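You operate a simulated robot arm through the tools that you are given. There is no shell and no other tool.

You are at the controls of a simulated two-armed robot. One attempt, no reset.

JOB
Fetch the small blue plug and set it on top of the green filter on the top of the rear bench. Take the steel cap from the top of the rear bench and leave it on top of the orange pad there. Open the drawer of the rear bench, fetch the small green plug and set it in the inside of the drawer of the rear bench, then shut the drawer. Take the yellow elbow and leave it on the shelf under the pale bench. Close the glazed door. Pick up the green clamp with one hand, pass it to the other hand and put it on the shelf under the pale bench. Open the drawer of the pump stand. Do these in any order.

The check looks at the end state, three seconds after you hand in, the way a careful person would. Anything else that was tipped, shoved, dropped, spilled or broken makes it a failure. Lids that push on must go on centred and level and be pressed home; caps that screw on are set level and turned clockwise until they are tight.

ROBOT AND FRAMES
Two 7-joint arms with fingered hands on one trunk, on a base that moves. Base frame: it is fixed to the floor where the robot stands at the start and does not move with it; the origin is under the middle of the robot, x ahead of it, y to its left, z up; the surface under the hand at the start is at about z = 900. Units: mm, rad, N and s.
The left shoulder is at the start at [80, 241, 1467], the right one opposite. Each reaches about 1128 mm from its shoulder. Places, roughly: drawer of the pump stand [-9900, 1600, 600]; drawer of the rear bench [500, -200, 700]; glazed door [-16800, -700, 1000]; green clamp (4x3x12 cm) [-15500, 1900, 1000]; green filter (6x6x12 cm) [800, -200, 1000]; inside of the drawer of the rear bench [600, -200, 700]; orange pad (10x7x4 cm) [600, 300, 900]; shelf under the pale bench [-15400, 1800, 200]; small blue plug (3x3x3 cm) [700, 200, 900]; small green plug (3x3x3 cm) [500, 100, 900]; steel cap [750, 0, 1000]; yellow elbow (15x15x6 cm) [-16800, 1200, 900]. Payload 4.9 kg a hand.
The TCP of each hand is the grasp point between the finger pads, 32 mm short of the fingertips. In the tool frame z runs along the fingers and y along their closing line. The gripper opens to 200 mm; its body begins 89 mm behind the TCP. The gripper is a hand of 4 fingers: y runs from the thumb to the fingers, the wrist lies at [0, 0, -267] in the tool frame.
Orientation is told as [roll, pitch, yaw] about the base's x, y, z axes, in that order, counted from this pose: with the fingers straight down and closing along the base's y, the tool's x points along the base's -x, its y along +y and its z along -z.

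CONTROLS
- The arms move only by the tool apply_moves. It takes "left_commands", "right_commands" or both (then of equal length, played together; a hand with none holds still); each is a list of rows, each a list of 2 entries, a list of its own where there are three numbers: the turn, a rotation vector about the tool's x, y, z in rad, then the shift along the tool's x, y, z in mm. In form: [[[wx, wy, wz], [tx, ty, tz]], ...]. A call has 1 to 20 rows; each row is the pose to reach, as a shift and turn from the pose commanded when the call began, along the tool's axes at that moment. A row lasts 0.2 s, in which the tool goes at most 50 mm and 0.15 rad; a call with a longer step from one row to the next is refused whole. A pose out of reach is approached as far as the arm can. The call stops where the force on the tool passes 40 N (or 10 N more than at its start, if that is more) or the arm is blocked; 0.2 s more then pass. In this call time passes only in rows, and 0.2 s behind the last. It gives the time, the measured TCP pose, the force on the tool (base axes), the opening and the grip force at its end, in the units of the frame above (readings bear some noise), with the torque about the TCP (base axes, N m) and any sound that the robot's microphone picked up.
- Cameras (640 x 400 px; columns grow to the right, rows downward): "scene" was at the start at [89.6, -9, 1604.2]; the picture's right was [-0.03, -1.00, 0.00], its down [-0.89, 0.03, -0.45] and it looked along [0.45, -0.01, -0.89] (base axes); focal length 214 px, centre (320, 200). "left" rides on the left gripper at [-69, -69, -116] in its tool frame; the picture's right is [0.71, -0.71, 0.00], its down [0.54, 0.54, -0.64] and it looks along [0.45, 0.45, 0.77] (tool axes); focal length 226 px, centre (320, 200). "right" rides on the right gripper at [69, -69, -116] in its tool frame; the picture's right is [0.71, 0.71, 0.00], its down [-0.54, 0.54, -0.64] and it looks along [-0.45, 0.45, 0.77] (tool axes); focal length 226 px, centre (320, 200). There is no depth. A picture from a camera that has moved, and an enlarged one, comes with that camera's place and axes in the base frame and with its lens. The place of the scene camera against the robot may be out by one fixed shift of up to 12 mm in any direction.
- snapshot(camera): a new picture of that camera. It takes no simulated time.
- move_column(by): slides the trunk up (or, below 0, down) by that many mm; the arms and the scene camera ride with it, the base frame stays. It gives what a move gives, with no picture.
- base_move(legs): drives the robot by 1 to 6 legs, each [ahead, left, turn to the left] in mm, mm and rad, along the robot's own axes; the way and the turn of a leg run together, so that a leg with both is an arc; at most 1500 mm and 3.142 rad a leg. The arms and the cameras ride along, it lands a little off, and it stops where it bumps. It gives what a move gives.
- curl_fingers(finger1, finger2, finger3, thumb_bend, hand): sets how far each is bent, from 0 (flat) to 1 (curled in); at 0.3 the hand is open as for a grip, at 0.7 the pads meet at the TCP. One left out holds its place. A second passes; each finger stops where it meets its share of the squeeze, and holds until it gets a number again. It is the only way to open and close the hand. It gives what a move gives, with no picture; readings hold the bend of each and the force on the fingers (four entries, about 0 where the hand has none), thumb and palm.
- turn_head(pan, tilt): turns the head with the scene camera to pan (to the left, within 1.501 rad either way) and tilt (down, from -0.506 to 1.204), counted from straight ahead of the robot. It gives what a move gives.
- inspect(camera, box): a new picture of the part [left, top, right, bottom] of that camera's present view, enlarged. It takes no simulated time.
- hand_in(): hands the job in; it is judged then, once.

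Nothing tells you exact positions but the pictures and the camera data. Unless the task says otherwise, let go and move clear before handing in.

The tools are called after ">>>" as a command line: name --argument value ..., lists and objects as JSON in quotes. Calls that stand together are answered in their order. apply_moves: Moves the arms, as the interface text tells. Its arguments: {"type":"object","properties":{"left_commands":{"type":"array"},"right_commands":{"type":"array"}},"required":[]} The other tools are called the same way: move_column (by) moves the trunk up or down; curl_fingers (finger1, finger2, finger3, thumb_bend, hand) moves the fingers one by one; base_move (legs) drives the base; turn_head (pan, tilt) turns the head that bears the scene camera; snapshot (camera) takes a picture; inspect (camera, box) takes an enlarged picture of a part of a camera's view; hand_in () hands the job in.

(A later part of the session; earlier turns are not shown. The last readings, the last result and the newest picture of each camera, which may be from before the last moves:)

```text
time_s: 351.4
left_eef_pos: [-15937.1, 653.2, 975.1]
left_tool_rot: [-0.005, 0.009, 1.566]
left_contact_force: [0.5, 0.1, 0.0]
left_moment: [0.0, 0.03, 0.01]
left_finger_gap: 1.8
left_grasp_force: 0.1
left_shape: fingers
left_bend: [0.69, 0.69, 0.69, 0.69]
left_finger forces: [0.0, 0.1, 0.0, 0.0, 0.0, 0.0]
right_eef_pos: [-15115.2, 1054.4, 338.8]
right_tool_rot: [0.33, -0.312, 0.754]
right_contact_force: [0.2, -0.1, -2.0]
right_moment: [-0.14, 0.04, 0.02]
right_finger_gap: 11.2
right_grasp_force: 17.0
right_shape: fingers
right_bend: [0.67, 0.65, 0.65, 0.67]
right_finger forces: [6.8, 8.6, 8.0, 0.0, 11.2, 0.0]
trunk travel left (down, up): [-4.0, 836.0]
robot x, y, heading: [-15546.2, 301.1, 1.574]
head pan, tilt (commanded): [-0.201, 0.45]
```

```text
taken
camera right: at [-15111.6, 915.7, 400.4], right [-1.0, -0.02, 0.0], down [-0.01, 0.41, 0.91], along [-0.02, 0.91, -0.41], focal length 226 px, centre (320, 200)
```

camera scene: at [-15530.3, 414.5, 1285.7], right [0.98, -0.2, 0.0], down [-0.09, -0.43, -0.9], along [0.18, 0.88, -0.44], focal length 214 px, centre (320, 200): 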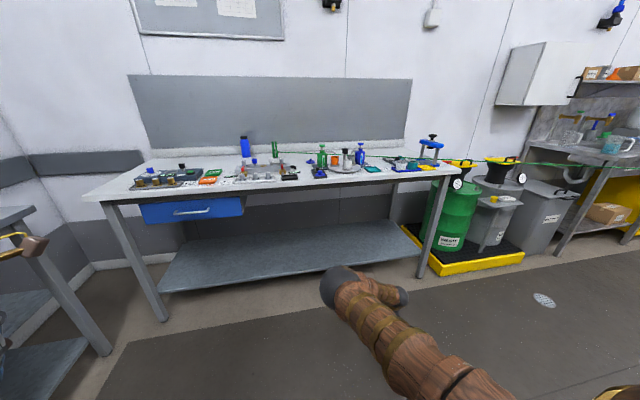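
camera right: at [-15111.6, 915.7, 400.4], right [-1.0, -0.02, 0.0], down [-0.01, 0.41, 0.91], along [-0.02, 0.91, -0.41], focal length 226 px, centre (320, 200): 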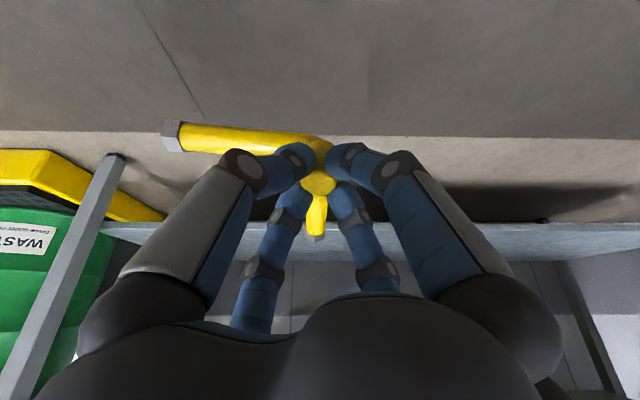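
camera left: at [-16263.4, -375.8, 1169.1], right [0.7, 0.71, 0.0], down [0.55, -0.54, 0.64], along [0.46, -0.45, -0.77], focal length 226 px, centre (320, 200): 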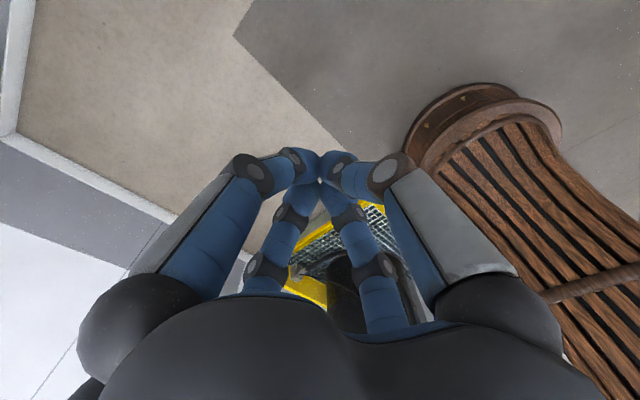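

The arm reaches out at z ≈ 339, above the level of the shelf. I will drive forward in two steps to carry the elbow in under the bench.

>>> base_move --legs '[[330, 0, 0]]'

>>> snapshot --camera "right"

>>> snapshot --camera "scene"

```text
time_s: 353.6
left_eef_pos: [-15938.0, 985.0, 973.9]
left_tool_rot: [-0.004, 0.009, 1.568]
left_contact_force: [1.0, 0.1, 0.2]
left_moment: [-0.06, -0.01, -0.02]
left_finger_gap: 2.2
left_grasp_force: 0.2
left_shape: fingers
left_bend: [0.69, 0.69, 0.69, 0.69]
left_finger forces: [0.0, 0.1, 0.0, 0.0, 0.1, 0.0]
right_eef_pos: [-15115.7, 1388.0, 339.4]
right_tool_rot: [0.331, -0.313, 0.757]
right_contact_force: [-0.2, 0.0, -2.0]
right_moment: [-0.12, 0.11, 0.02]
right_finger_gap: 11.3
right_grasp_force: 17.4
right_shape: fingers
right_bend: [0.67, 0.65, 0.65, 0.67]
right_finger forces: [6.9, 8.6, 7.9, 0.0, 11.1, 0.0]
trunk travel left (down, up): [-4.0, 836.0]
robot x, y, heading: [-15547.2, 630.5, 1.573]
head pan, tilt (commanded): [-0.201, 0.45]
```

```text
taken
camera right: at [-15112.6, 1249.2, 400.6], right [-1.0, -0.03, 0.0], down [-0.01, 0.41, 0.91], along [-0.02, 0.91, -0.41], focal length 226 px, centre (320, 200)
```

right: 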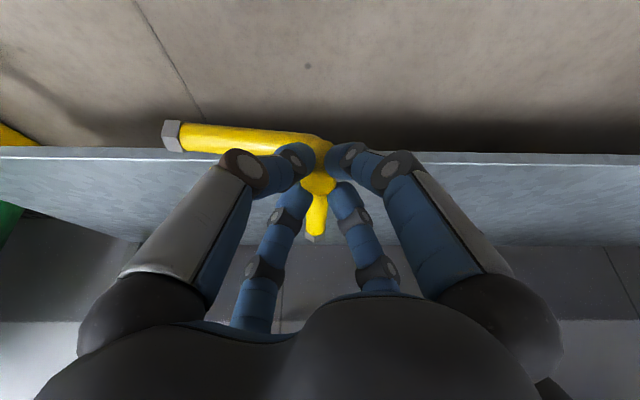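

```text
taken
camera scene: at [-15531.0, 748.1, 1285.6], right [0.98, -0.2, 0.0], down [-0.09, -0.43, -0.9], along [0.18, 0.88, -0.44], focal length 214 px, centre (320, 200)
```

scene: 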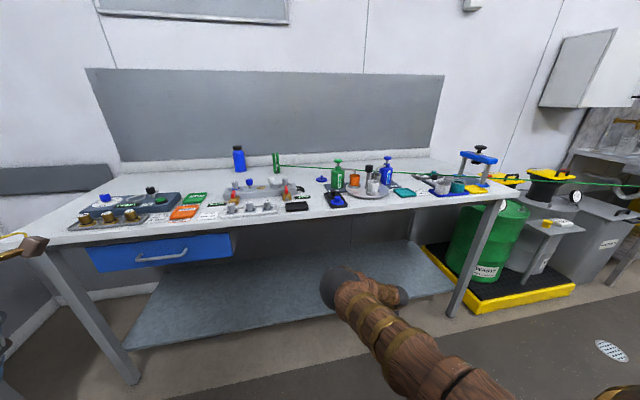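

>>> base_move --legs '[[120, 0, 0], [50, 0, 0]]'

>>> snapshot --camera "right"

>>> snapshot --camera "scene"

```text
time_s: 355.4
left_eef_pos: [-15937.6, 1155.0, 973.3]
left_tool_rot: [-0.003, 0.009, 1.564]
left_contact_force: [-0.2, -0.4, -0.5]
left_moment: [-0.05, 0.02, -0.01]
left_finger_gap: 2.0
left_grasp_force: 0.0
left_shape: fingers
left_bend: [0.69, 0.69, 0.69, 0.69]
left_finger forces: [0.0, 0.1, 0.0, 0.0, 0.0, 0.1]
right_eef_pos: [-15115.7, 1557.6, 338.8]
right_tool_rot: [0.33, -0.311, 0.757]
right_contact_force: [-0.3, 0.0, -1.7]
right_moment: [-0.1, 0.06, -0.03]
right_finger_gap: 11.2
right_grasp_force: 17.5
right_shape: fingers
right_bend: [0.67, 0.65, 0.65, 0.67]
right_finger forces: [6.9, 8.5, 7.9, 0.0, 11.1, 0.0]
trunk travel left (down, up): [-4.0, 836.0]
robot x, y, heading: [-15545.4, 805.4, 1.575]
head pan, tilt (commanded): [-0.201, 0.45]
```

```text
taken
camera right: at [-15112.2, 1418.3, 399.8], right [-1.0, -0.02, 0.0], down [-0.01, 0.41, 0.91], along [-0.02, 0.91, -0.41], focal length 226 px, centre (320, 200)
```

right: 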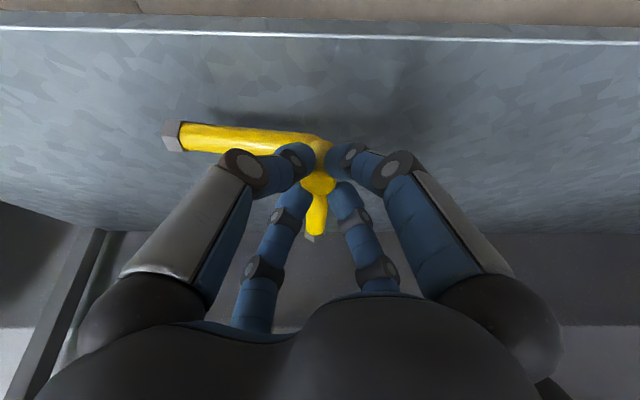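

```text
taken
camera scene: at [-15531.0, 918.5, 1285.4], right [0.98, -0.2, 0.0], down [-0.09, -0.43, -0.9], along [0.18, 0.88, -0.44], focal length 214 px, centre (320, 200)
```

scene: 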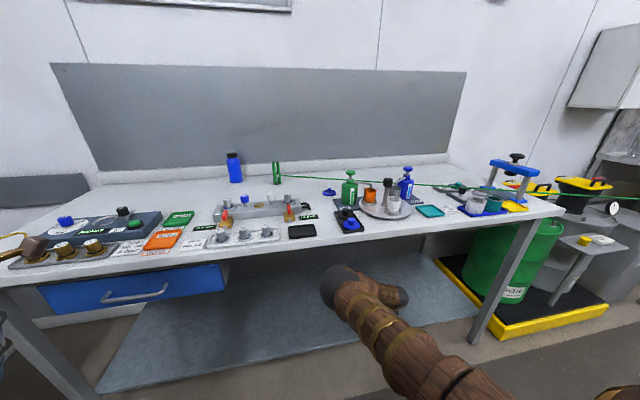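

The elbow is over the shelf. I will lower it onto the shelf in small steps.

>>> apply_moves --right_commands '[[[0, 0, 0], [3, -3, 9]], [[0, 0, 0], [6, -6, 18]], [[0, 0, 0], [9, -9, 27]], [[0, 0, 0], [10.5, -10.5, 31]]]'

>>> snapshot --camera "right"

```text
time_s: 356.4
left_eef_pos: [-15937.6, 1153.9, 974.9]
left_tool_rot: [-0.004, 0.008, 1.565]
left_contact_force: [-0.3, -0.4, 0.1]
left_moment: [-0.01, -0.03, -0.01]
left_finger_gap: 2.4
left_grasp_force: 0.0
left_shape: fingers
left_bend: [0.69, 0.69, 0.69, 0.69]
left_finger forces: [0.0, 0.1, 0.0, 0.1, 0.0, 0.0]
right_eef_pos: [-15116.7, 1557.2, 303.5]
right_tool_rot: [0.332, -0.313, 0.759]
right_contact_force: [-0.2, -1.1, -1.8]
right_moment: [-0.11, -0.01, 0.01]
right_finger_gap: 10.8
right_grasp_force: 17.3
right_shape: fingers
right_bend: [0.67, 0.65, 0.65, 0.67]
right_finger forces: [7.1, 8.4, 7.5, 0.0, 11.4, 0.0]
trunk travel left (down, up): [-4.0, 836.0]
robot x, y, heading: [-15545.6, 803.5, 1.568]
head pan, tilt (commanded): [-0.201, 0.45]
```

```text
taken
camera right: at [-15113.0, 1418.0, 366.6], right [-1.0, -0.02, 0.0], down [-0.01, 0.41, 0.91], along [-0.02, 0.91, -0.41], focal length 226 px, centre (320, 200)
```

right: 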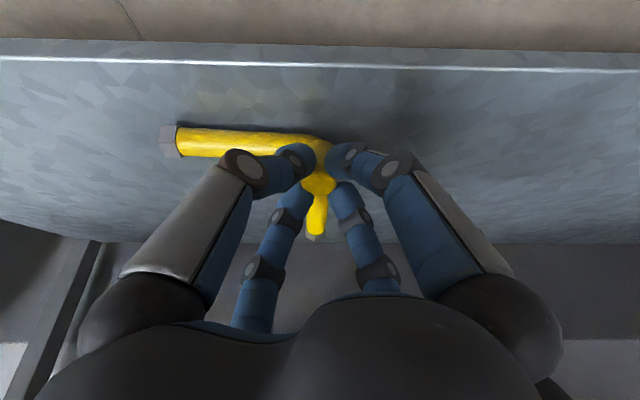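

>>> apply_moves --right_commands '[[[0, 0, 0], [1.5, -1.5, 4]], [[0, 0, 0], [3, -3, 8]], [[0, 0, 0], [4, -4, 12]]]'

>>> inspect --camera "right" --box '[140, 90, 400, 260]'

```text
time_s: 357.2
left_eef_pos: [-15937.8, 1152.4, 975.5]
left_tool_rot: [-0.005, 0.006, 1.565]
left_contact_force: [0.0, -0.4, -0.1]
left_moment: [0.01, 0.01, -0.01]
left_finger_gap: 2.3
left_grasp_force: 0.0
left_shape: fingers
left_bend: [0.69, 0.69, 0.69, 0.69]
left_finger forces: [0.0, 0.0, 0.0, 0.0, 0.0, 0.1]
right_eef_pos: [-15116.1, 1559.6, 296.5]
right_tool_rot: [0.333, -0.316, 0.755]
right_contact_force: [0.9, 0.1, 25.0]
right_moment: [0.33, -0.06, 0.06]
right_finger_gap: 10.3
right_grasp_force: 21.8
right_shape: fingers
right_bend: [0.67, 0.64, 0.65, 0.68]
right_finger forces: [9.0, 11.3, 10.1, 0.0, 12.7, 0.0]
trunk travel left (down, up): [-4.0, 836.0]
robot x, y, heading: [-15546.9, 802.5, 1.57]
head pan, tilt (commanded): [-0.201, 0.45]
```

```text
2.35 times, centred on (270, 175) of right
camera zoom: at [-15112.2, 1419.4, 357.8], right [-1.0, -0.02, 0.0], down [-0.01, 0.4, 0.91], along [-0.02, 0.91, -0.4], focal length 532 px, centre (438, 259)
```

zoom: 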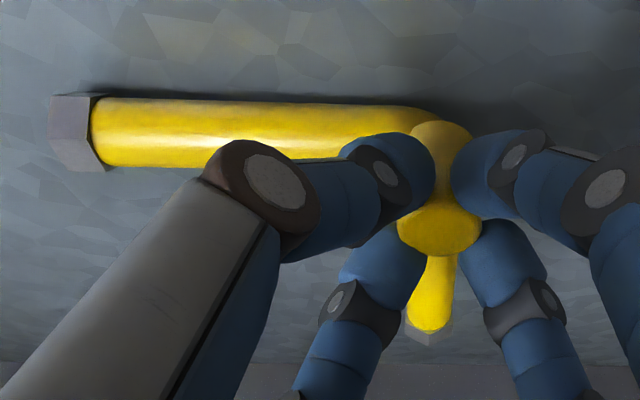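

The elbow's side arm rests on the shelf. I will ease up a little and release it.

>>> apply_moves --right_commands '[[[0, 0, 0], [-1.2, 1.2, -4]]]'

>>> curl_fingers --hand "right" --finger1 0.58 --finger2 0.58 --finger3 0.58 --thumb_bend 0.58

>>> snapshot --camera "right"

```text
time_s: 357.6
left_eef_pos: [-15938.0, 1152.4, 975.8]
left_tool_rot: [-0.004, 0.007, 1.565]
left_contact_force: [0.1, 0.0, 0.3]
left_moment: [0.01, 0.02, 0.01]
left_finger_gap: 2.0
left_grasp_force: 0.1
left_shape: fingers
left_bend: [0.69, 0.69, 0.69, 0.69]
left_finger forces: [0.0, 0.1, 0.1, 0.0, 0.0, 0.0]
right_eef_pos: [-15115.6, 1556.7, 297.7]
right_tool_rot: [0.332, -0.315, 0.754]
right_contact_force: [3.1, 1.1, 15.7]
right_moment: [0.26, -0.06, 0.0]
right_finger_gap: 10.1
right_grasp_force: 18.2
right_shape: fingers
right_bend: [0.67, 0.64, 0.65, 0.68]
right_finger forces: [7.3, 9.9, 9.6, 0.1, 11.3, 0.0]
trunk travel left (down, up): [-4.0, 836.0]
robot x, y, heading: [-15545.9, 803.1, 1.575]
head pan, tilt (commanded): [-0.201, 0.45]
```

```text
time_s: 358.6
left_eef_pos: [-15937.5, 1153.9, 974.3]
left_tool_rot: [-0.004, 0.007, 1.564]
left_contact_force: [-0.5, 0.6, -0.4]
left_moment: [0.01, -0.01, -0.02]
left_finger_gap: 2.1
left_grasp_force: 0.0
left_shape: fingers
left_bend: [0.69, 0.69, 0.69, 0.69]
left_finger forces: [0.0, 0.0, 0.1, 0.1, 0.0, 0.1]
right_eef_pos: [-15116.3, 1556.7, 296.5]
right_tool_rot: [0.334, -0.314, 0.758]
right_contact_force: [0.3, -0.3, -0.4]
right_moment: [0.02, 0.03, -0.01]
right_finger_gap: 43.3
right_grasp_force: 0.0
right_shape: fingers
right_bend: [0.57, 0.57, 0.57, 0.57]
right_finger forces: [0.0, 0.0, 0.0, 0.0, 0.0, 0.0]
trunk travel left (down, up): [-4.0, 836.0]
robot x, y, heading: [-15548.3, 800.9, 1.576]
head pan, tilt (commanded): [-0.201, 0.45]
```

```text
taken
camera right: at [-15112.5, 1418.3, 358.0], right [-1.0, -0.02, 0.0], down [-0.01, 0.41, 0.91], along [-0.02, 0.91, -0.41], focal length 226 px, centre (320, 200)
```

right: 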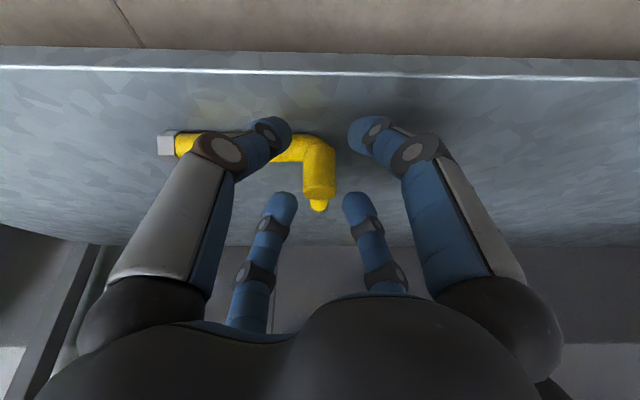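

The elbow has settled flat on the shelf. I will open wider, lift straight up, and back out.

>>> curl_fingers --hand "right" --finger1 0.52 --finger2 0.52 --finger3 0.52 --thumb_bend 0.52

>>> apply_moves --right_commands '[[[0, 0, 0], [-8, 8, -22]], [[0, 0, 0], [-16, 16, -45]], [[0, 0, 0], [-24, 24, -70]], [[0, 0, 0], [-33, 33, -97]]]'

>>> snapshot --camera "right"

```text
time_s: 359.6
left_eef_pos: [-15937.8, 1153.5, 974.6]
left_tool_rot: [-0.004, 0.008, 1.565]
left_contact_force: [0.2, -0.6, 0.7]
left_moment: [0.01, -0.02, 0.02]
left_finger_gap: 2.2
left_grasp_force: 0.1
left_shape: fingers
left_bend: [0.69, 0.69, 0.69, 0.69]
left_finger forces: [0.0, 0.1, 0.0, 0.0, 0.0, 0.0]
right_eef_pos: [-15116.8, 1556.6, 296.7]
right_tool_rot: [0.333, -0.312, 0.758]
right_contact_force: [-0.1, -0.4, 0.6]
right_moment: [0.0, 0.0, 0.0]
right_finger_gap: 61.6
right_grasp_force: 0.2
right_shape: fingers
right_bend: [0.52, 0.52, 0.52, 0.52]
right_finger forces: [0.0, 0.1, 0.0, 0.0, 0.0, 0.0]
trunk travel left (down, up): [-4.0, 836.0]
robot x, y, heading: [-15543.9, 802.5, 1.571]
head pan, tilt (commanded): [-0.201, 0.45]
```

```text
time_s: 360.6
left_eef_pos: [-15937.6, 1153.3, 974.4]
left_tool_rot: [-0.004, 0.007, 1.566]
left_contact_force: [-1.2, -0.4, -0.6]
left_moment: [0.0, -0.02, 0.0]
left_finger_gap: 2.3
left_grasp_force: 0.1
left_shape: fingers
left_bend: [0.69, 0.69, 0.69, 0.69]
left_finger forces: [0.1, 0.1, 0.0, 0.1, 0.0, 0.0]
right_eef_pos: [-15114.5, 1557.3, 404.7]
right_tool_rot: [0.331, -0.311, 0.757]
right_contact_force: [0.4, 0.4, -0.3]
right_moment: [0.03, 0.0, 0.0]
right_finger_gap: 61.4
right_grasp_force: 0.1
right_shape: fingers
right_bend: [0.52, 0.52, 0.52, 0.52]
right_finger forces: [0.0, 0.1, 0.1, 0.1, 0.1, 0.0]
trunk travel left (down, up): [-4.0, 836.0]
robot x, y, heading: [-15545.4, 802.7, 1.57]
head pan, tilt (commanded): [-0.201, 0.45]
```

```text
taken
camera right: at [-15110.4, 1417.6, 466.4], right [-1.0, -0.02, 0.0], down [-0.01, 0.41, 0.91], along [-0.02, 0.91, -0.41], focal length 226 px, centre (320, 200)
```

right: 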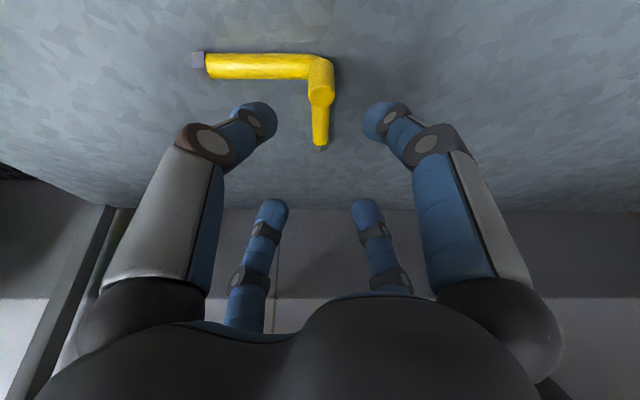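

The yellow elbow lies on the shelf. I will back out, raise the trunk again and fold the right hand up, ready for the clamp.

>>> base_move --legs '[[-600, 0, 0]]'

>>> inspect --camera "scene" --box '[150, 130, 480, 320]'

>>> move_column --by 360

>>> apply_moves --right_commands '[[[0.035, 0.035, 0], [7, -6, -45]], [[0.07, 0.07, 0], [14, -13, -90]], [[0.105, 0.105, 0], [22, -20, -135]], [[0.14, 0.14, 0], [30, -28, -180]], [[0.175, 0.175, 0], [38, -36, -225]], [[0.21, 0.21, 0], [46, -44, -270]], [[0.245, 0.245, 0], [54, -52, -315]], [[0.28, 0.28, 0], [62, -60, -360]], [[0.318, 0.318, 0], [70, -68, -405]]]'

>>> snapshot --camera "scene"

```text
time_s: 364.0
left_eef_pos: [-15937.2, 561.3, 973.7]
left_tool_rot: [-0.004, 0.007, 1.562]
left_contact_force: [-0.5, 0.1, -0.1]
left_moment: [0.02, -0.01, 0.02]
left_finger_gap: 2.3
left_grasp_force: 0.0
left_shape: fingers
left_bend: [0.69, 0.69, 0.69, 0.69]
left_finger forces: [0.0, 0.0, 0.0, 0.1, 0.0, 0.0]
right_eef_pos: [-15112.0, 960.2, 404.1]
right_tool_rot: [0.333, -0.313, 0.751]
right_contact_force: [0.2, 0.4, 1.0]
right_moment: [0.04, -0.02, 0.01]
right_finger_gap: 61.6
right_grasp_force: 0.0
right_shape: fingers
right_bend: [0.52, 0.52, 0.52, 0.52]
right_finger forces: [0.1, 0.0, 0.1, 0.1, 0.0, 0.0]
trunk travel left (down, up): [-4.0, 836.0]
robot x, y, heading: [-15547.2, 208.1, 1.569]
head pan, tilt (commanded): [-0.201, 0.45]
```

```text
1.94 times, centred on (315, 225) of scene
camera zoom: at [-15531.8, 320.7, 1285.8], right [0.98, -0.2, 0.0], down [-0.09, -0.43, -0.9], along [0.18, 0.88, -0.43], focal length 416 px, centre (330, 152)
```

zoom: 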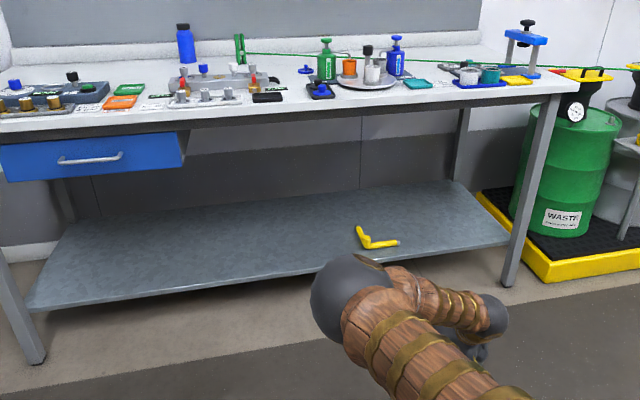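

```text
time_s: 367.5
left_eef_pos: [-15937.5, 559.7, 1334.5]
left_tool_rot: [-0.003, 0.008, 1.562]
left_contact_force: [0.8, -0.7, 0.6]
left_moment: [0.0, -0.01, -0.03]
left_finger_gap: 2.1
left_grasp_force: 0.0
left_shape: fingers
left_bend: [0.69, 0.69, 0.69, 0.69]
left_finger forces: [0.1, 0.1, 0.1, 0.1, 0.0, 0.0]
right_eef_pos: [-15112.2, 960.1, 763.4]
right_tool_rot: [0.333, -0.312, 0.751]
right_contact_force: [-0.2, -0.6, -0.3]
right_moment: [-0.01, -0.02, 0.0]
right_finger_gap: 61.4
right_grasp_force: 0.1
right_shape: fingers
right_bend: [0.52, 0.52, 0.52, 0.52]
right_finger forces: [0.0, 0.1, 0.0, 0.0, 0.0, 0.0]
trunk travel left (down, up): [-364.0, 476.0]
robot x, y, heading: [-15547.1, 203.8, 1.568]
head pan, tilt (commanded): [-0.201, 0.45]
```

```text
time_s: 369.5
left_eef_pos: [-15936.2, 560.2, 1334.3]
left_tool_rot: [-0.002, 0.007, 1.56]
left_contact_force: [0.0, -1.0, 0.1]
left_moment: [0.03, -0.02, 0.01]
left_finger_gap: 2.1
left_grasp_force: 0.0
left_shape: fingers
left_bend: [0.69, 0.69, 0.69, 0.69]
left_finger forces: [0.0, 0.1, 0.0, 0.0, 0.1, 0.1]
right_eef_pos: [-15108.1, 697.6, 1086.6]
right_tool_rot: [0.001, -0.001, 0.807]
right_contact_force: [-0.8, -0.8, 1.4]
right_moment: [0.0, 0.0, 0.01]
right_finger_gap: 61.7
right_grasp_force: 0.2
right_shape: fingers
right_bend: [0.52, 0.52, 0.52, 0.52]
right_finger forces: [0.0, 0.1, 0.0, 0.0, 0.0, 0.0]
trunk travel left (down, up): [-364.0, 476.0]
robot x, y, heading: [-15543.9, 210.4, 1.566]
head pan, tilt (commanded): [-0.201, 0.45]
```

```text
taken
camera scene: at [-15532.4, 320.0, 1645.8], right [0.98, -0.2, 0.0], down [-0.09, -0.43, -0.9], along [0.18, 0.88, -0.43], focal length 214 px, centre (320, 200)
```

scene: 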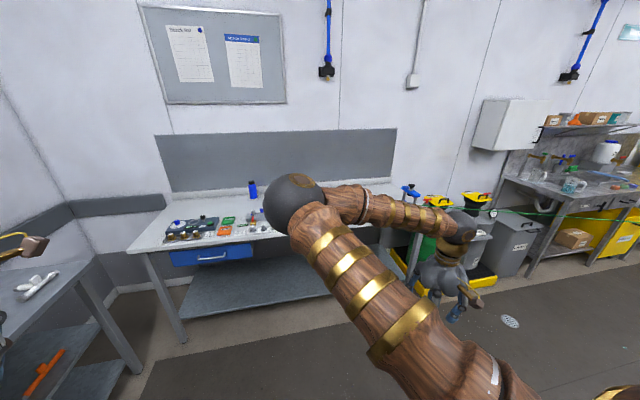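

The elbow is visible on the shelf. Before fetching the clamp I will test, in free space, whether both hands can meet: first the right hand pitched forward nearer the middle.

>>> apply_moves --right_commands '[[[-0.089, -0.089, 0], [-12, 35, 0]], [[-0.178, -0.178, 0], [-24, 70, 0]], [[-0.267, -0.267, 0], [-36, 105, 0]], [[-0.356, -0.356, 0], [-48, 140, 0]], [[-0.444, -0.444, 0], [-60, 175, 0]], [[-0.533, -0.533, 0], [-72, 210, 0]], [[-0.622, -0.622, 0], [-84, 245, 0]], [[-0.711, -0.711, 0], [-96, 279, 0]]]'

>>> snapshot --camera "scene"

```text
time_s: 371.3
left_eef_pos: [-15938.2, 562.2, 1333.2]
left_tool_rot: [-0.004, 0.009, 1.559]
left_contact_force: [0.3, 0.4, -0.3]
left_moment: [-0.01, -0.02, 0.01]
left_finger_gap: 2.2
left_grasp_force: 0.1
left_shape: fingers
left_bend: [0.69, 0.69, 0.69, 0.69]
left_finger forces: [0.1, 0.0, 0.0, 0.0, 0.1, 0.0]
right_eef_pos: [-15243.0, 958.3, 1086.5]
right_tool_rot: [0.844, -0.64, 0.51]
right_contact_force: [0.4, 0.1, -1.4]
right_moment: [-0.01, 0.0, -0.04]
right_finger_gap: 61.7
right_grasp_force: 0.0
right_shape: fingers
right_bend: [0.52, 0.52, 0.52, 0.52]
right_finger forces: [0.0, 0.0, 0.0, 0.0, 0.1, 0.0]
trunk travel left (down, up): [-364.0, 476.0]
robot x, y, heading: [-15546.4, 211.8, 1.569]
head pan, tilt (commanded): [-0.201, 0.45]
```

```text
taken
camera scene: at [-15532.7, 322.3, 1645.7], right [0.98, -0.2, 0.0], down [-0.09, -0.43, -0.9], along [0.18, 0.88, -0.44], focal length 214 px, centre (320, 200)
```

scene: 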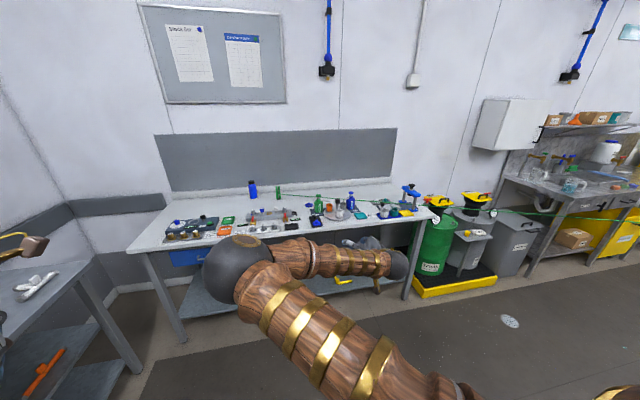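

>>> apply_moves --right_commands '[[[0, 0, 0], [30, 30, 0]], [[0, 0, 0], [60, 60, 0]], [[0, 0, 0], [90, 90, 0]], [[0, 0, 0], [110, 110, 0]]]'

>>> snapshot --camera "scene"

```text
time_s: 372.3
left_eef_pos: [-15940.1, 560.0, 1333.9]
left_tool_rot: [-0.006, 0.007, 1.56]
left_contact_force: [0.1, 0.1, 0.8]
left_moment: [0.05, -0.03, 0.03]
left_finger_gap: 2.2
left_grasp_force: 0.1
left_shape: fingers
left_bend: [0.69, 0.69, 0.69, 0.69]
left_finger forces: [0.0, 0.1, 0.1, 0.0, 0.0, 0.1]
right_eef_pos: [-15400.0, 952.8, 1086.4]
right_tool_rot: [0.843, -0.639, 0.51]
right_contact_force: [0.0, 0.8, 0.1]
right_moment: [0.01, 0.02, -0.01]
right_finger_gap: 61.8
right_grasp_force: 0.0
right_shape: fingers
right_bend: [0.52, 0.52, 0.52, 0.52]
right_finger forces: [0.0, 0.0, 0.1, 0.0, 0.0, 0.0]
trunk travel left (down, up): [-364.0, 476.0]
robot x, y, heading: [-15545.7, 205.2, 1.564]
head pan, tilt (commanded): [-0.201, 0.45]
```

```text
taken
camera scene: at [-15533.6, 320.1, 1645.9], right [0.98, -0.2, 0.0], down [-0.09, -0.43, -0.9], along [0.18, 0.88, -0.43], focal length 214 px, centre (320, 200)
```

scene: 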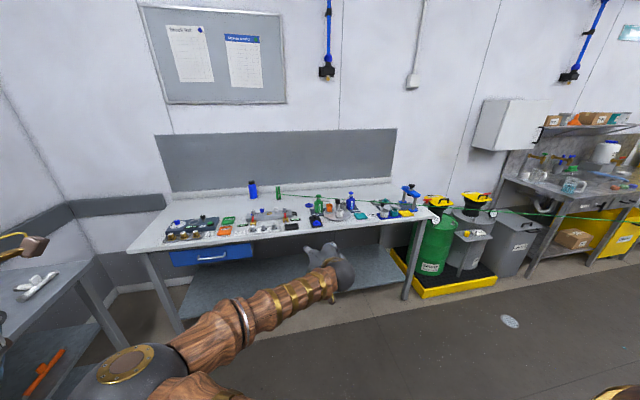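

Both hands will have to meet near the middle without the elbows crossing. I will move the right hand back out to its own side and test rolling the left hand inwards (fingers pointing right).

>>> apply_moves --right_commands '[[[0, 0, 0], [-30, -30, 0]], [[0, 0, 0], [-60, -60, 0]], [[0, 0, 0], [-90, -90, 0]], [[0, 0, 0], [-120, -120, 0]], [[0, 0, 0], [-150, -150, 0]], [[0, 0, 0], [-180, -180, 0]]]'

>>> apply_moves --left_commands '[[[0.13, 0, 0], [-28, -14, 9]], [[0.26, 0, 0], [-56, -28, 18]], [[0.39, 0, 0], [-84, -42, 27]], [[0.52, 0, 0], [-112, -56, 36]], [[0.65, 0, 0], [-140, -70, 45]], [[0.78, 0, 0], [-168, -84, 54]], [[0.91, 0, 0], [-196, -98, 63]], [[1.04, 0, 0], [-224, -112, 72]], [[1.17, 0, 0], [-250, -126, 84]]]'

>>> turn_head --pan 0.3 --tilt 0.5

>>> snapshot --camera "scene"

```text
time_s: 373.7
left_eef_pos: [-15935.6, 561.9, 1334.8]
left_tool_rot: [-0.002, 0.01, 1.561]
left_contact_force: [-0.4, 0.3, -0.7]
left_moment: [-0.01, 0.06, 0.01]
left_finger_gap: 2.4
left_grasp_force: 0.2
left_shape: fingers
left_bend: [0.69, 0.69, 0.69, 0.69]
left_finger forces: [0.1, 0.0, 0.1, 0.0, 0.0, 0.0]
right_eef_pos: [-15142.5, 964.3, 1084.1]
right_tool_rot: [0.844, -0.638, 0.511]
right_contact_force: [0.7, 0.3, 0.4]
right_moment: [0.01, -0.01, 0.01]
right_finger_gap: 61.7
right_grasp_force: 0.1
right_shape: fingers
right_bend: [0.52, 0.52, 0.52, 0.52]
right_finger forces: [0.1, 0.1, 0.0, 0.0, 0.1, 0.0]
trunk travel left (down, up): [-364.0, 476.0]
robot x, y, heading: [-15553.1, 213.1, 1.568]
head pan, tilt (commanded): [-0.201, 0.45]
```

```text
time_s: 375.7
left_eef_pos: [-15808.3, 811.3, 1247.9]
left_tool_rot: [-1.175, 0.008, 1.562]
left_contact_force: [0.3, -0.1, 0.6]
left_moment: [-0.03, -0.03, 0.0]
left_finger_gap: 2.1
left_grasp_force: 0.1
left_shape: fingers
left_bend: [0.69, 0.69, 0.69, 0.69]
left_finger forces: [0.0, 0.0, 0.0, 0.0, 0.0, 0.0]
right_eef_pos: [-15143.5, 964.4, 1084.6]
right_tool_rot: [0.842, -0.64, 0.512]
right_contact_force: [-0.9, 0.5, -0.6]
right_moment: [0.01, 0.01, -0.04]
right_finger_gap: 61.6
right_grasp_force: 0.1
right_shape: fingers
right_bend: [0.52, 0.52, 0.52, 0.52]
right_finger forces: [0.1, 0.0, 0.0, 0.0, 0.1, 0.0]
trunk travel left (down, up): [-364.0, 476.0]
robot x, y, heading: [-15548.1, 211.9, 1.569]
head pan, tilt (commanded): [-0.201, 0.45]
```

```text
time_s: 376.6
left_eef_pos: [-15808.7, 808.9, 1248.0]
left_tool_rot: [-1.171, 0.008, 1.561]
left_contact_force: [0.7, 0.4, 0.2]
left_moment: [-0.04, -0.02, 0.03]
left_finger_gap: 2.4
left_grasp_force: 0.0
left_shape: fingers
left_bend: [0.69, 0.69, 0.69, 0.69]
left_finger forces: [0.0, 0.0, 0.1, 0.1, 0.1, 0.0]
right_eef_pos: [-15143.1, 961.7, 1085.4]
right_tool_rot: [0.842, -0.639, 0.509]
right_contact_force: [-0.1, -1.3, -0.9]
right_moment: [0.05, -0.03, -0.01]
right_finger_gap: 61.8
right_grasp_force: 0.0
right_shape: fingers
right_bend: [0.52, 0.52, 0.52, 0.52]
right_finger forces: [0.1, 0.0, 0.0, 0.0, 0.1, 0.0]
trunk travel left (down, up): [-364.0, 476.0]
robot x, y, heading: [-15546.2, 209.6, 1.562]
head pan, tilt (commanded): [0.3, 0.499]
```

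```text
taken
camera scene: at [-15576.9, 318.4, 1641.3], right [0.96, 0.29, 0.0], down [0.14, -0.46, -0.88], along [-0.26, 0.84, -0.48], focal length 214 px, centre (320, 200)
```

scene: 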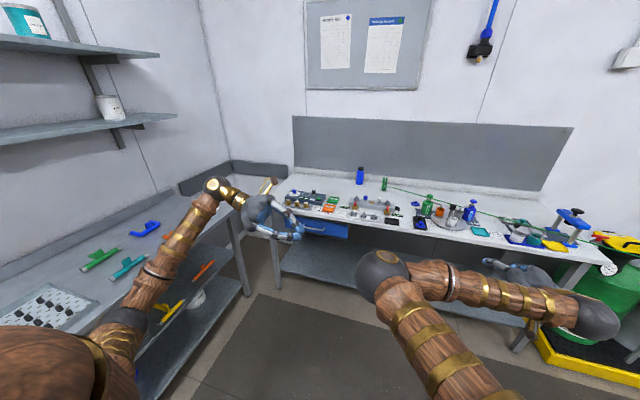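

The left hand rolls inwards easily with its elbow out of the way, so a pass is feasible: the left hand picks the clamp from above, and the right hand takes its lower half from the side. I will fold both arms back and look closely at the clamp.

>>> apply_moves --left_commands '[[[-0.13, 0, 0], [11, -7, -8]], [[-0.26, 0, 0], [22, -14, -15]], [[-0.39, 0, 0], [33, -21, -23]], [[-0.52, 0, 0], [44, -28, -30]], [[-0.65, 0, 0], [55, -36, -38]], [[-0.78, 0, 0], [66, -43, -46]], [[-0.91, 0, 0], [77, -50, -53]], [[-1.04, 0, 0], [88, -57, -60]], [[-1.17, 0, 0], [100, -64, -68]]]' --right_commands '[[[0.089, 0.089, 0], [-5, 5, -40]], [[0.178, 0.178, 0], [-11, 10, -80]], [[0.267, 0.267, 0], [-17, 16, -120]], [[0.356, 0.356, 0], [-25, 24, -160]], [[0.444, 0.444, 0], [-35, 34, -200]], [[0.533, 0.533, 0], [-45, 44, -240]], [[0.622, 0.622, 0], [-55, 54, -280]], [[0.711, 0.711, 0], [-65, 64, -320]], [[0.711, 0.711, 0], [-75, 74, -355]]]'

>>> snapshot --camera "scene"

>>> inspect --camera "scene" --box '[370, 165, 400, 205]'

```text
time_s: 378.6
left_eef_pos: [-15844.0, 708.3, 1335.1]
left_tool_rot: [0.001, 0.006, 1.562]
left_contact_force: [0.4, -0.3, -0.1]
left_moment: [0.04, 0.02, 0.01]
left_finger_gap: 2.4
left_grasp_force: 0.0
left_shape: fingers
left_bend: [0.69, 0.69, 0.69, 0.69]
left_finger forces: [0.0, 0.0, 0.0, 0.1, 0.0, 0.0]
right_eef_pos: [-15134.7, 713.5, 1364.4]
right_tool_rot: [0.004, 0.002, 0.805]
right_contact_force: [-0.3, 0.0, -0.1]
right_moment: [0.01, 0.02, 0.04]
right_finger_gap: 62.0
right_grasp_force: 0.1
right_shape: fingers
right_bend: [0.52, 0.52, 0.52, 0.52]
right_finger forces: [0.0, 0.0, 0.1, 0.1, 0.0, 0.1]
trunk travel left (down, up): [-364.0, 476.0]
robot x, y, heading: [-15549.1, 209.4, 1.564]
head pan, tilt (commanded): [0.3, 0.499]
```

```text
taken
camera scene: at [-15575.2, 315.9, 1641.4], right [0.96, 0.29, 0.0], down [0.14, -0.46, -0.88], along [-0.26, 0.84, -0.48], focal length 214 px, centre (320, 200)
```

scene: 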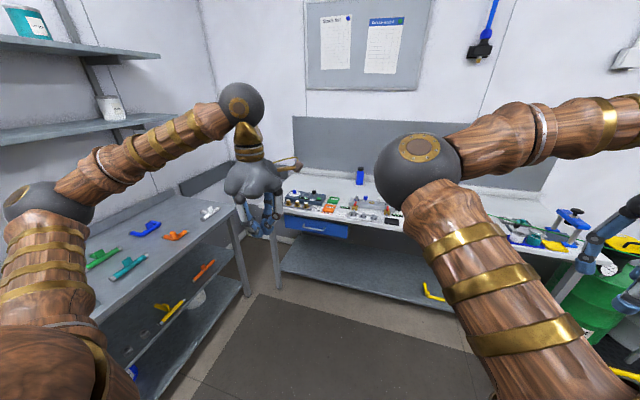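

```text
10.00 times, centred on (385, 185) of scene
camera zoom: at [-15575.2, 315.9, 1641.4], right [0.96, 0.29, 0.0], down [0.14, -0.46, -0.88], along [-0.26, 0.84, -0.48], focal length 2145 px, centre (-330, 350)
```

zoom: 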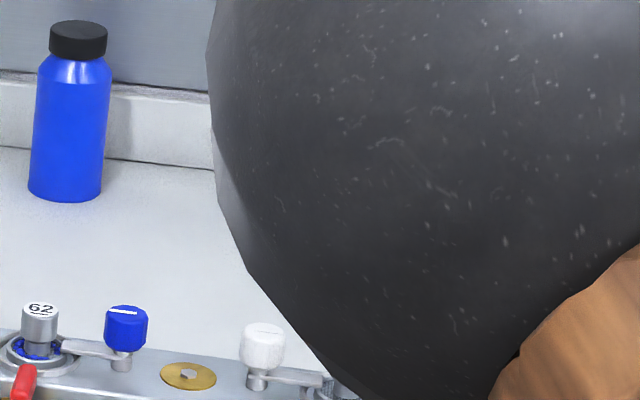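

The left elbow now stays outward. I will do the same roll with the right hand, both to free the view and to rehearse the taking pose.

>>> apply_moves --right_commands '[[[-0.094, 0.09, 0], [4, 20, 13]], [[-0.188, 0.18, 0], [8, 40, 26]], [[-0.282, 0.27, 0], [12, 59, 38]], [[-0.376, 0.36, 0], [16, 79, 51]], [[-0.47, 0.45, 0], [21, 99, 64]], [[-0.564, 0.54, 0], [25, 118, 76]], [[-0.658, 0.63, 0], [29, 138, 89]], [[-0.752, 0.72, 0], [33, 158, 101]], [[-0.845, 0.81, 0], [37, 177, 114]]]'

>>> snapshot --camera "scene"

>>> snapshot --camera "right"

```text
time_s: 380.6
left_eef_pos: [-15844.9, 710.9, 1334.0]
left_tool_rot: [-0.002, 0.01, 1.562]
left_contact_force: [0.0, 0.2, -0.2]
left_moment: [-0.01, 0.02, 0.01]
left_finger_gap: 2.0
left_grasp_force: 0.1
left_shape: fingers
left_bend: [0.69, 0.69, 0.69, 0.69]
left_finger forces: [0.0, 0.0, 0.0, 0.0, 0.1, 0.0]
right_eef_pos: [-15291.3, 823.9, 1226.9]
right_tool_rot: [1.045, 0.692, 1.215]
right_contact_force: [0.7, -0.1, 0.1]
right_moment: [0.01, 0.02, 0.04]
right_finger_gap: 61.8
right_grasp_force: 0.0
right_shape: fingers
right_bend: [0.52, 0.52, 0.52, 0.52]
right_finger forces: [0.0, 0.0, 0.1, 0.0, 0.1, 0.0]
right hand out of reach, approached as far as the arm can: row 7, 8, 9
trunk travel left (down, up): [-364.0, 476.0]
robot x, y, heading: [-15545.8, 209.5, 1.572]
head pan, tilt (commanded): [0.3, 0.499]
```

```text
taken
camera scene: at [-15575.4, 319.3, 1641.3], right [0.96, 0.29, 0.0], down [0.14, -0.46, -0.88], along [-0.26, 0.84, -0.48], focal length 214 px, centre (320, 200)
```

scene: 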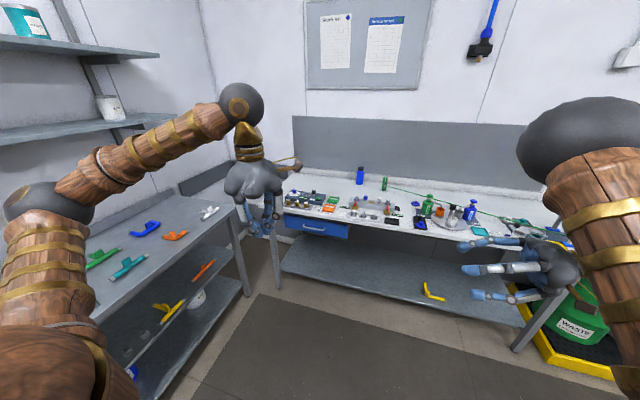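

```text
taken
camera right: at [-15183.2, 724.3, 1268.6], right [-0.39, -0.02, 0.92], down [0.59, 0.76, 0.26], along [-0.71, 0.64, -0.28], focal length 226 px, centre (320, 200)
```

right: 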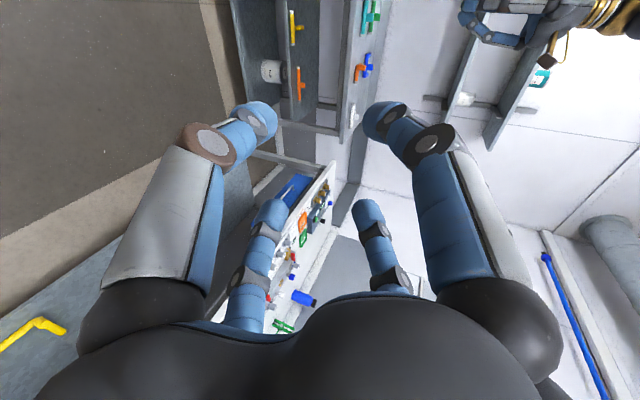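

Both elbows are now outward. I will pull the right hand back a little, then drive so that the left hand is in line with the clamp.

>>> apply_moves --right_commands '[[[0, 0, 0], [35, -21, -4]], [[0, 0, 0], [70, -42, -8]], [[0, 0, 0], [105, -63, -12]], [[0, 0, 0], [140, -84, -16]], [[0, 0, 0], [175, -104, -19]]]'

>>> base_move --legs '[[0, -300, 0], [500, 0, 0]]'

>>> turn_head --pan 0.25 --tilt 0.5

>>> snapshot --camera "scene"

>>> inspect --camera "scene" --box '[280, 130, 420, 240]'

```text
time_s: 381.8
left_eef_pos: [-15844.7, 709.2, 1334.9]
left_tool_rot: [-0.005, 0.006, 1.56]
left_contact_force: [0.5, -0.2, 0.4]
left_moment: [0.03, -0.02, 0.01]
left_finger_gap: 2.3
left_grasp_force: 0.0
left_shape: fingers
left_bend: [0.69, 0.69, 0.69, 0.69]
left_finger forces: [0.1, 0.0, 0.0, 0.1, 0.1, 0.0]
right_eef_pos: [-15285.8, 606.4, 1218.1]
right_tool_rot: [1.044, 0.688, 1.214]
right_contact_force: [0.7, 0.0, -0.4]
right_moment: [0.02, -0.01, -0.07]
right_finger_gap: 61.8
right_grasp_force: 0.0
right_shape: fingers
right_bend: [0.52, 0.52, 0.52, 0.52]
right_finger forces: [0.0, 0.0, 0.1, 0.0, 0.0, 0.0]
right hand out of reach, approached as far as the arm can: row 1, 2, 3, 4, 5
trunk travel left (down, up): [-364.0, 476.0]
robot x, y, heading: [-15545.7, 210.0, 1.563]
head pan, tilt (commanded): [0.3, 0.499]
```

```text
time_s: 386.4
left_eef_pos: [-15541.7, 1206.1, 1334.5]
left_tool_rot: [-0.003, 0.007, 1.563]
left_contact_force: [-0.2, -0.1, -0.8]
left_moment: [-0.02, -0.01, 0.02]
left_finger_gap: 2.0
left_grasp_force: 0.0
left_shape: fingers
left_bend: [0.69, 0.69, 0.69, 0.69]
left_finger forces: [0.0, 0.1, 0.0, 0.0, 0.1, 0.0]
right_eef_pos: [-14980.4, 1102.6, 1219.5]
right_tool_rot: [1.041, 0.69, 1.215]
right_contact_force: [-0.4, 0.2, -0.6]
right_moment: [0.02, -0.01, 0.01]
right_finger_gap: 61.5
right_grasp_force: 0.0
right_shape: fingers
right_bend: [0.52, 0.52, 0.52, 0.52]
right_finger forces: [0.0, 0.0, 0.1, 0.1, 0.0, 0.1]
trunk travel left (down, up): [-364.0, 476.0]
robot x, y, heading: [-15240.6, 703.7, 1.563]
head pan, tilt (commanded): [0.3, 0.499]
```

```text
time_s: 387.0
left_eef_pos: [-15540.7, 1205.4, 1334.4]
left_tool_rot: [-0.003, 0.008, 1.562]
left_contact_force: [-0.1, -0.5, 0.0]
left_moment: [-0.04, 0.0, 0.01]
left_finger_gap: 2.2
left_grasp_force: 0.0
left_shape: fingers
left_bend: [0.69, 0.69, 0.69, 0.69]
left_finger forces: [0.0, 0.1, 0.0, 0.1, 0.0, 0.0]
right_eef_pos: [-14980.8, 1103.6, 1217.0]
right_tool_rot: [1.043, 0.691, 1.214]
right_contact_force: [-1.2, -0.2, 0.6]
right_moment: [0.01, 0.0, -0.03]
right_finger_gap: 61.7
right_grasp_force: 0.1
right_shape: fingers
right_bend: [0.52, 0.52, 0.52, 0.52]
right_finger forces: [0.0, 0.0, 0.0, 0.1, 0.0, 0.0]
trunk travel left (down, up): [-364.0, 476.0]
robot x, y, heading: [-15241.3, 705.0, 1.566]
head pan, tilt (commanded): [0.25, 0.499]
```

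```text
taken
camera scene: at [-15266.8, 816.3, 1641.3], right [0.97, 0.24, 0.0], down [0.12, -0.46, -0.88], along [-0.21, 0.85, -0.48], focal length 214 px, centre (320, 200)
```

scene: 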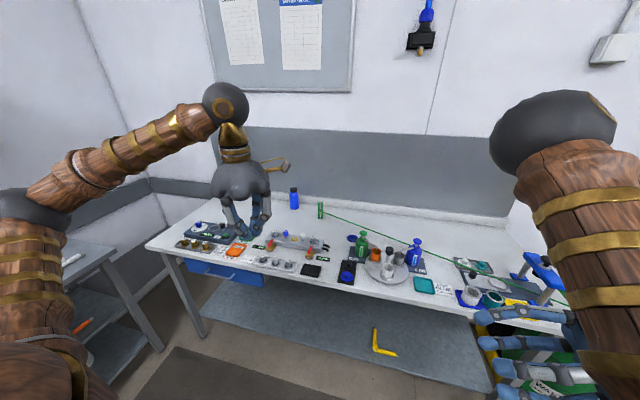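

```text
3.64 times, centred on (350, 185) of scene
camera zoom: at [-15266.8, 816.3, 1641.3], right [0.97, 0.24, 0.0], down [0.12, -0.46, -0.88], along [-0.21, 0.85, -0.48], focal length 780 px, centre (211, 254)
```

zoom: 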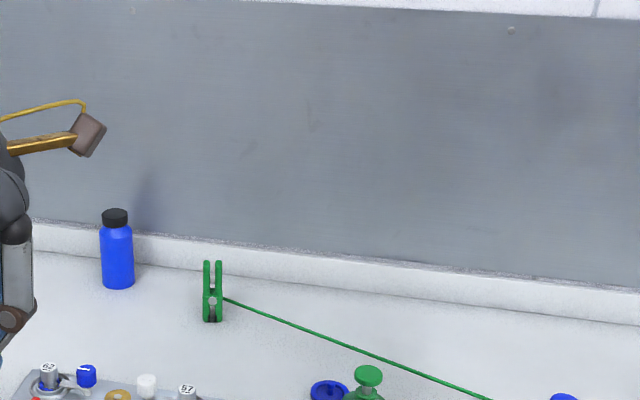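

The clamp stands at about (-15537, 1906), from z = 900 to 1014, and the left hand is in line with it. I will drive forward 330 mm and then reach over it at a safe height.

>>> base_move --legs '[[330, 0, 0]]'

>>> curl_fingers --hand "left" --finger1 0.54 --finger2 0.54 --finger3 0.54 --thumb_bend 0.54

>>> apply_moves --left_commands '[[[0, 0, 0], [-40, 0, 15]], [[0, 0, 0], [-80, 0, 30]], [[0, 0, 0], [-120, 0, 45]], [[0, 0, 0], [-160, 0, 60]], [[0, 0, 0], [-200, 0, 75]], [[0, 0, 0], [-240, 0, 90]], [[0, 0, 0], [-280, 0, 105]], [[0, 0, 0], [-315, 0, 120]]]'

>>> snapshot --camera "scene"

>>> snapshot --camera "left"

```text
time_s: 389.2
left_eef_pos: [-15541.2, 1531.5, 1334.5]
left_tool_rot: [-0.002, 0.007, 1.567]
left_contact_force: [0.4, -0.7, -0.1]
left_moment: [0.02, 0.0, 0.01]
left_finger_gap: 2.3
left_grasp_force: 0.2
left_shape: fingers
left_bend: [0.69, 0.69, 0.69, 0.69]
left_finger forces: [0.0, 0.0, 0.0, 0.1, 0.1, 0.2]
right_eef_pos: [-14981.2, 1429.5, 1219.5]
right_tool_rot: [1.042, 0.686, 1.217]
right_contact_force: [-0.9, -0.3, 0.3]
right_moment: [0.0, -0.01, -0.03]
right_finger_gap: 61.5
right_grasp_force: 0.1
right_shape: fingers
right_bend: [0.52, 0.52, 0.52, 0.52]
right_finger forces: [0.1, 0.1, 0.1, 0.0, 0.0, 0.0]
trunk travel left (down, up): [-364.0, 476.0]
robot x, y, heading: [-15241.8, 1033.2, 1.569]
head pan, tilt (commanded): [0.25, 0.499]
```

```text
time_s: 390.2
left_eef_pos: [-15542.3, 1532.4, 1335.3]
left_tool_rot: [-0.005, 0.008, 1.566]
left_contact_force: [-0.5, -0.5, -0.4]
left_moment: [-0.03, 0.02, 0.01]
left_finger_gap: 54.6
left_grasp_force: 0.0
left_shape: fingers
left_bend: [0.54, 0.54, 0.54, 0.54]
left_finger forces: [0.0, 0.0, 0.0, 0.1, 0.1, 0.0]
right_eef_pos: [-14981.0, 1431.8, 1218.0]
right_tool_rot: [1.042, 0.69, 1.218]
right_contact_force: [-0.1, -0.4, 0.6]
right_moment: [0.0, 0.01, 0.01]
right_finger_gap: 61.8
right_grasp_force: 0.1
right_shape: fingers
right_bend: [0.52, 0.52, 0.52, 0.52]
right_finger forces: [0.0, 0.1, 0.0, 0.0, 0.0, 0.0]
trunk travel left (down, up): [-364.0, 476.0]
robot x, y, heading: [-15244.5, 1034.4, 1.568]
head pan, tilt (commanded): [0.25, 0.499]
```

```text
time_s: 392.0
left_eef_pos: [-15537.3, 1848.2, 1210.9]
left_tool_rot: [-0.001, 0.009, 1.566]
left_contact_force: [-0.1, 0.6, 0.3]
left_moment: [-0.08, 0.0, 0.02]
left_finger_gap: 54.5
left_grasp_force: 0.1
left_shape: fingers
left_bend: [0.54, 0.54, 0.54, 0.54]
left_finger forces: [0.0, 0.0, 0.0, 0.0, 0.1, 0.0]
right_eef_pos: [-14979.8, 1433.2, 1216.9]
right_tool_rot: [1.042, 0.69, 1.218]
right_contact_force: [-0.5, -0.3, -0.1]
right_moment: [-0.01, -0.01, 0.05]
right_finger_gap: 61.7
right_grasp_force: 0.0
right_shape: fingers
right_bend: [0.52, 0.52, 0.52, 0.52]
right_finger forces: [0.0, 0.0, 0.1, 0.0, 0.0, 0.0]
trunk travel left (down, up): [-364.0, 476.0]
robot x, y, heading: [-15239.8, 1031.4, 1.573]
head pan, tilt (commanded): [0.25, 0.499]
```

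```text
taken
camera scene: at [-15265.4, 1145.9, 1641.1], right [0.97, 0.25, 0.0], down [0.12, -0.47, -0.88], along [-0.22, 0.85, -0.48], focal length 214 px, centre (320, 200)
```

scene: 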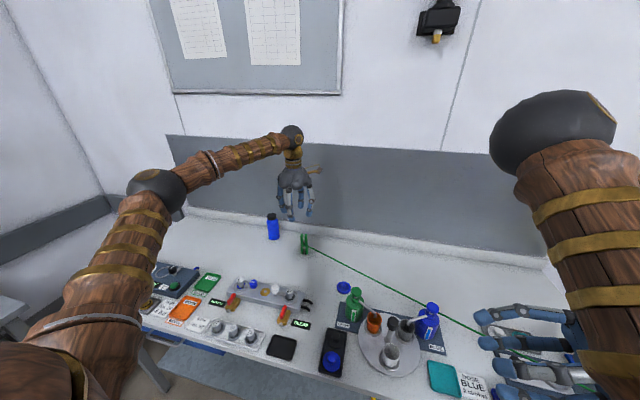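

```text
taken
camera left: at [-15468.8, 1918.4, 1325.6], right [0.7, -0.71, 0.01], down [-0.55, -0.53, 0.65], along [-0.46, -0.46, -0.76], focal length 226 px, centre (320, 200)
```

left: 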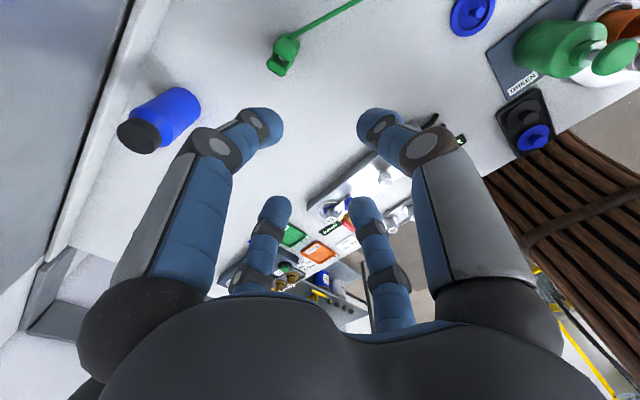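

>>> inspect --camera "left" --box '[250, 20, 320, 90]'

```text
5.71 times, centred on (285, 55) of left
camera zoom: at [-15468.8, 1918.4, 1325.6], right [0.7, -0.71, 0.01], down [-0.55, -0.53, 0.65], along [-0.46, -0.46, -0.76], focal length 1292 px, centre (520, 1029)
```

zoom: 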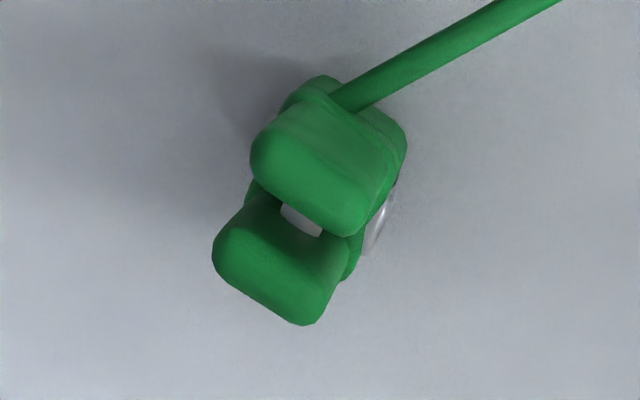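

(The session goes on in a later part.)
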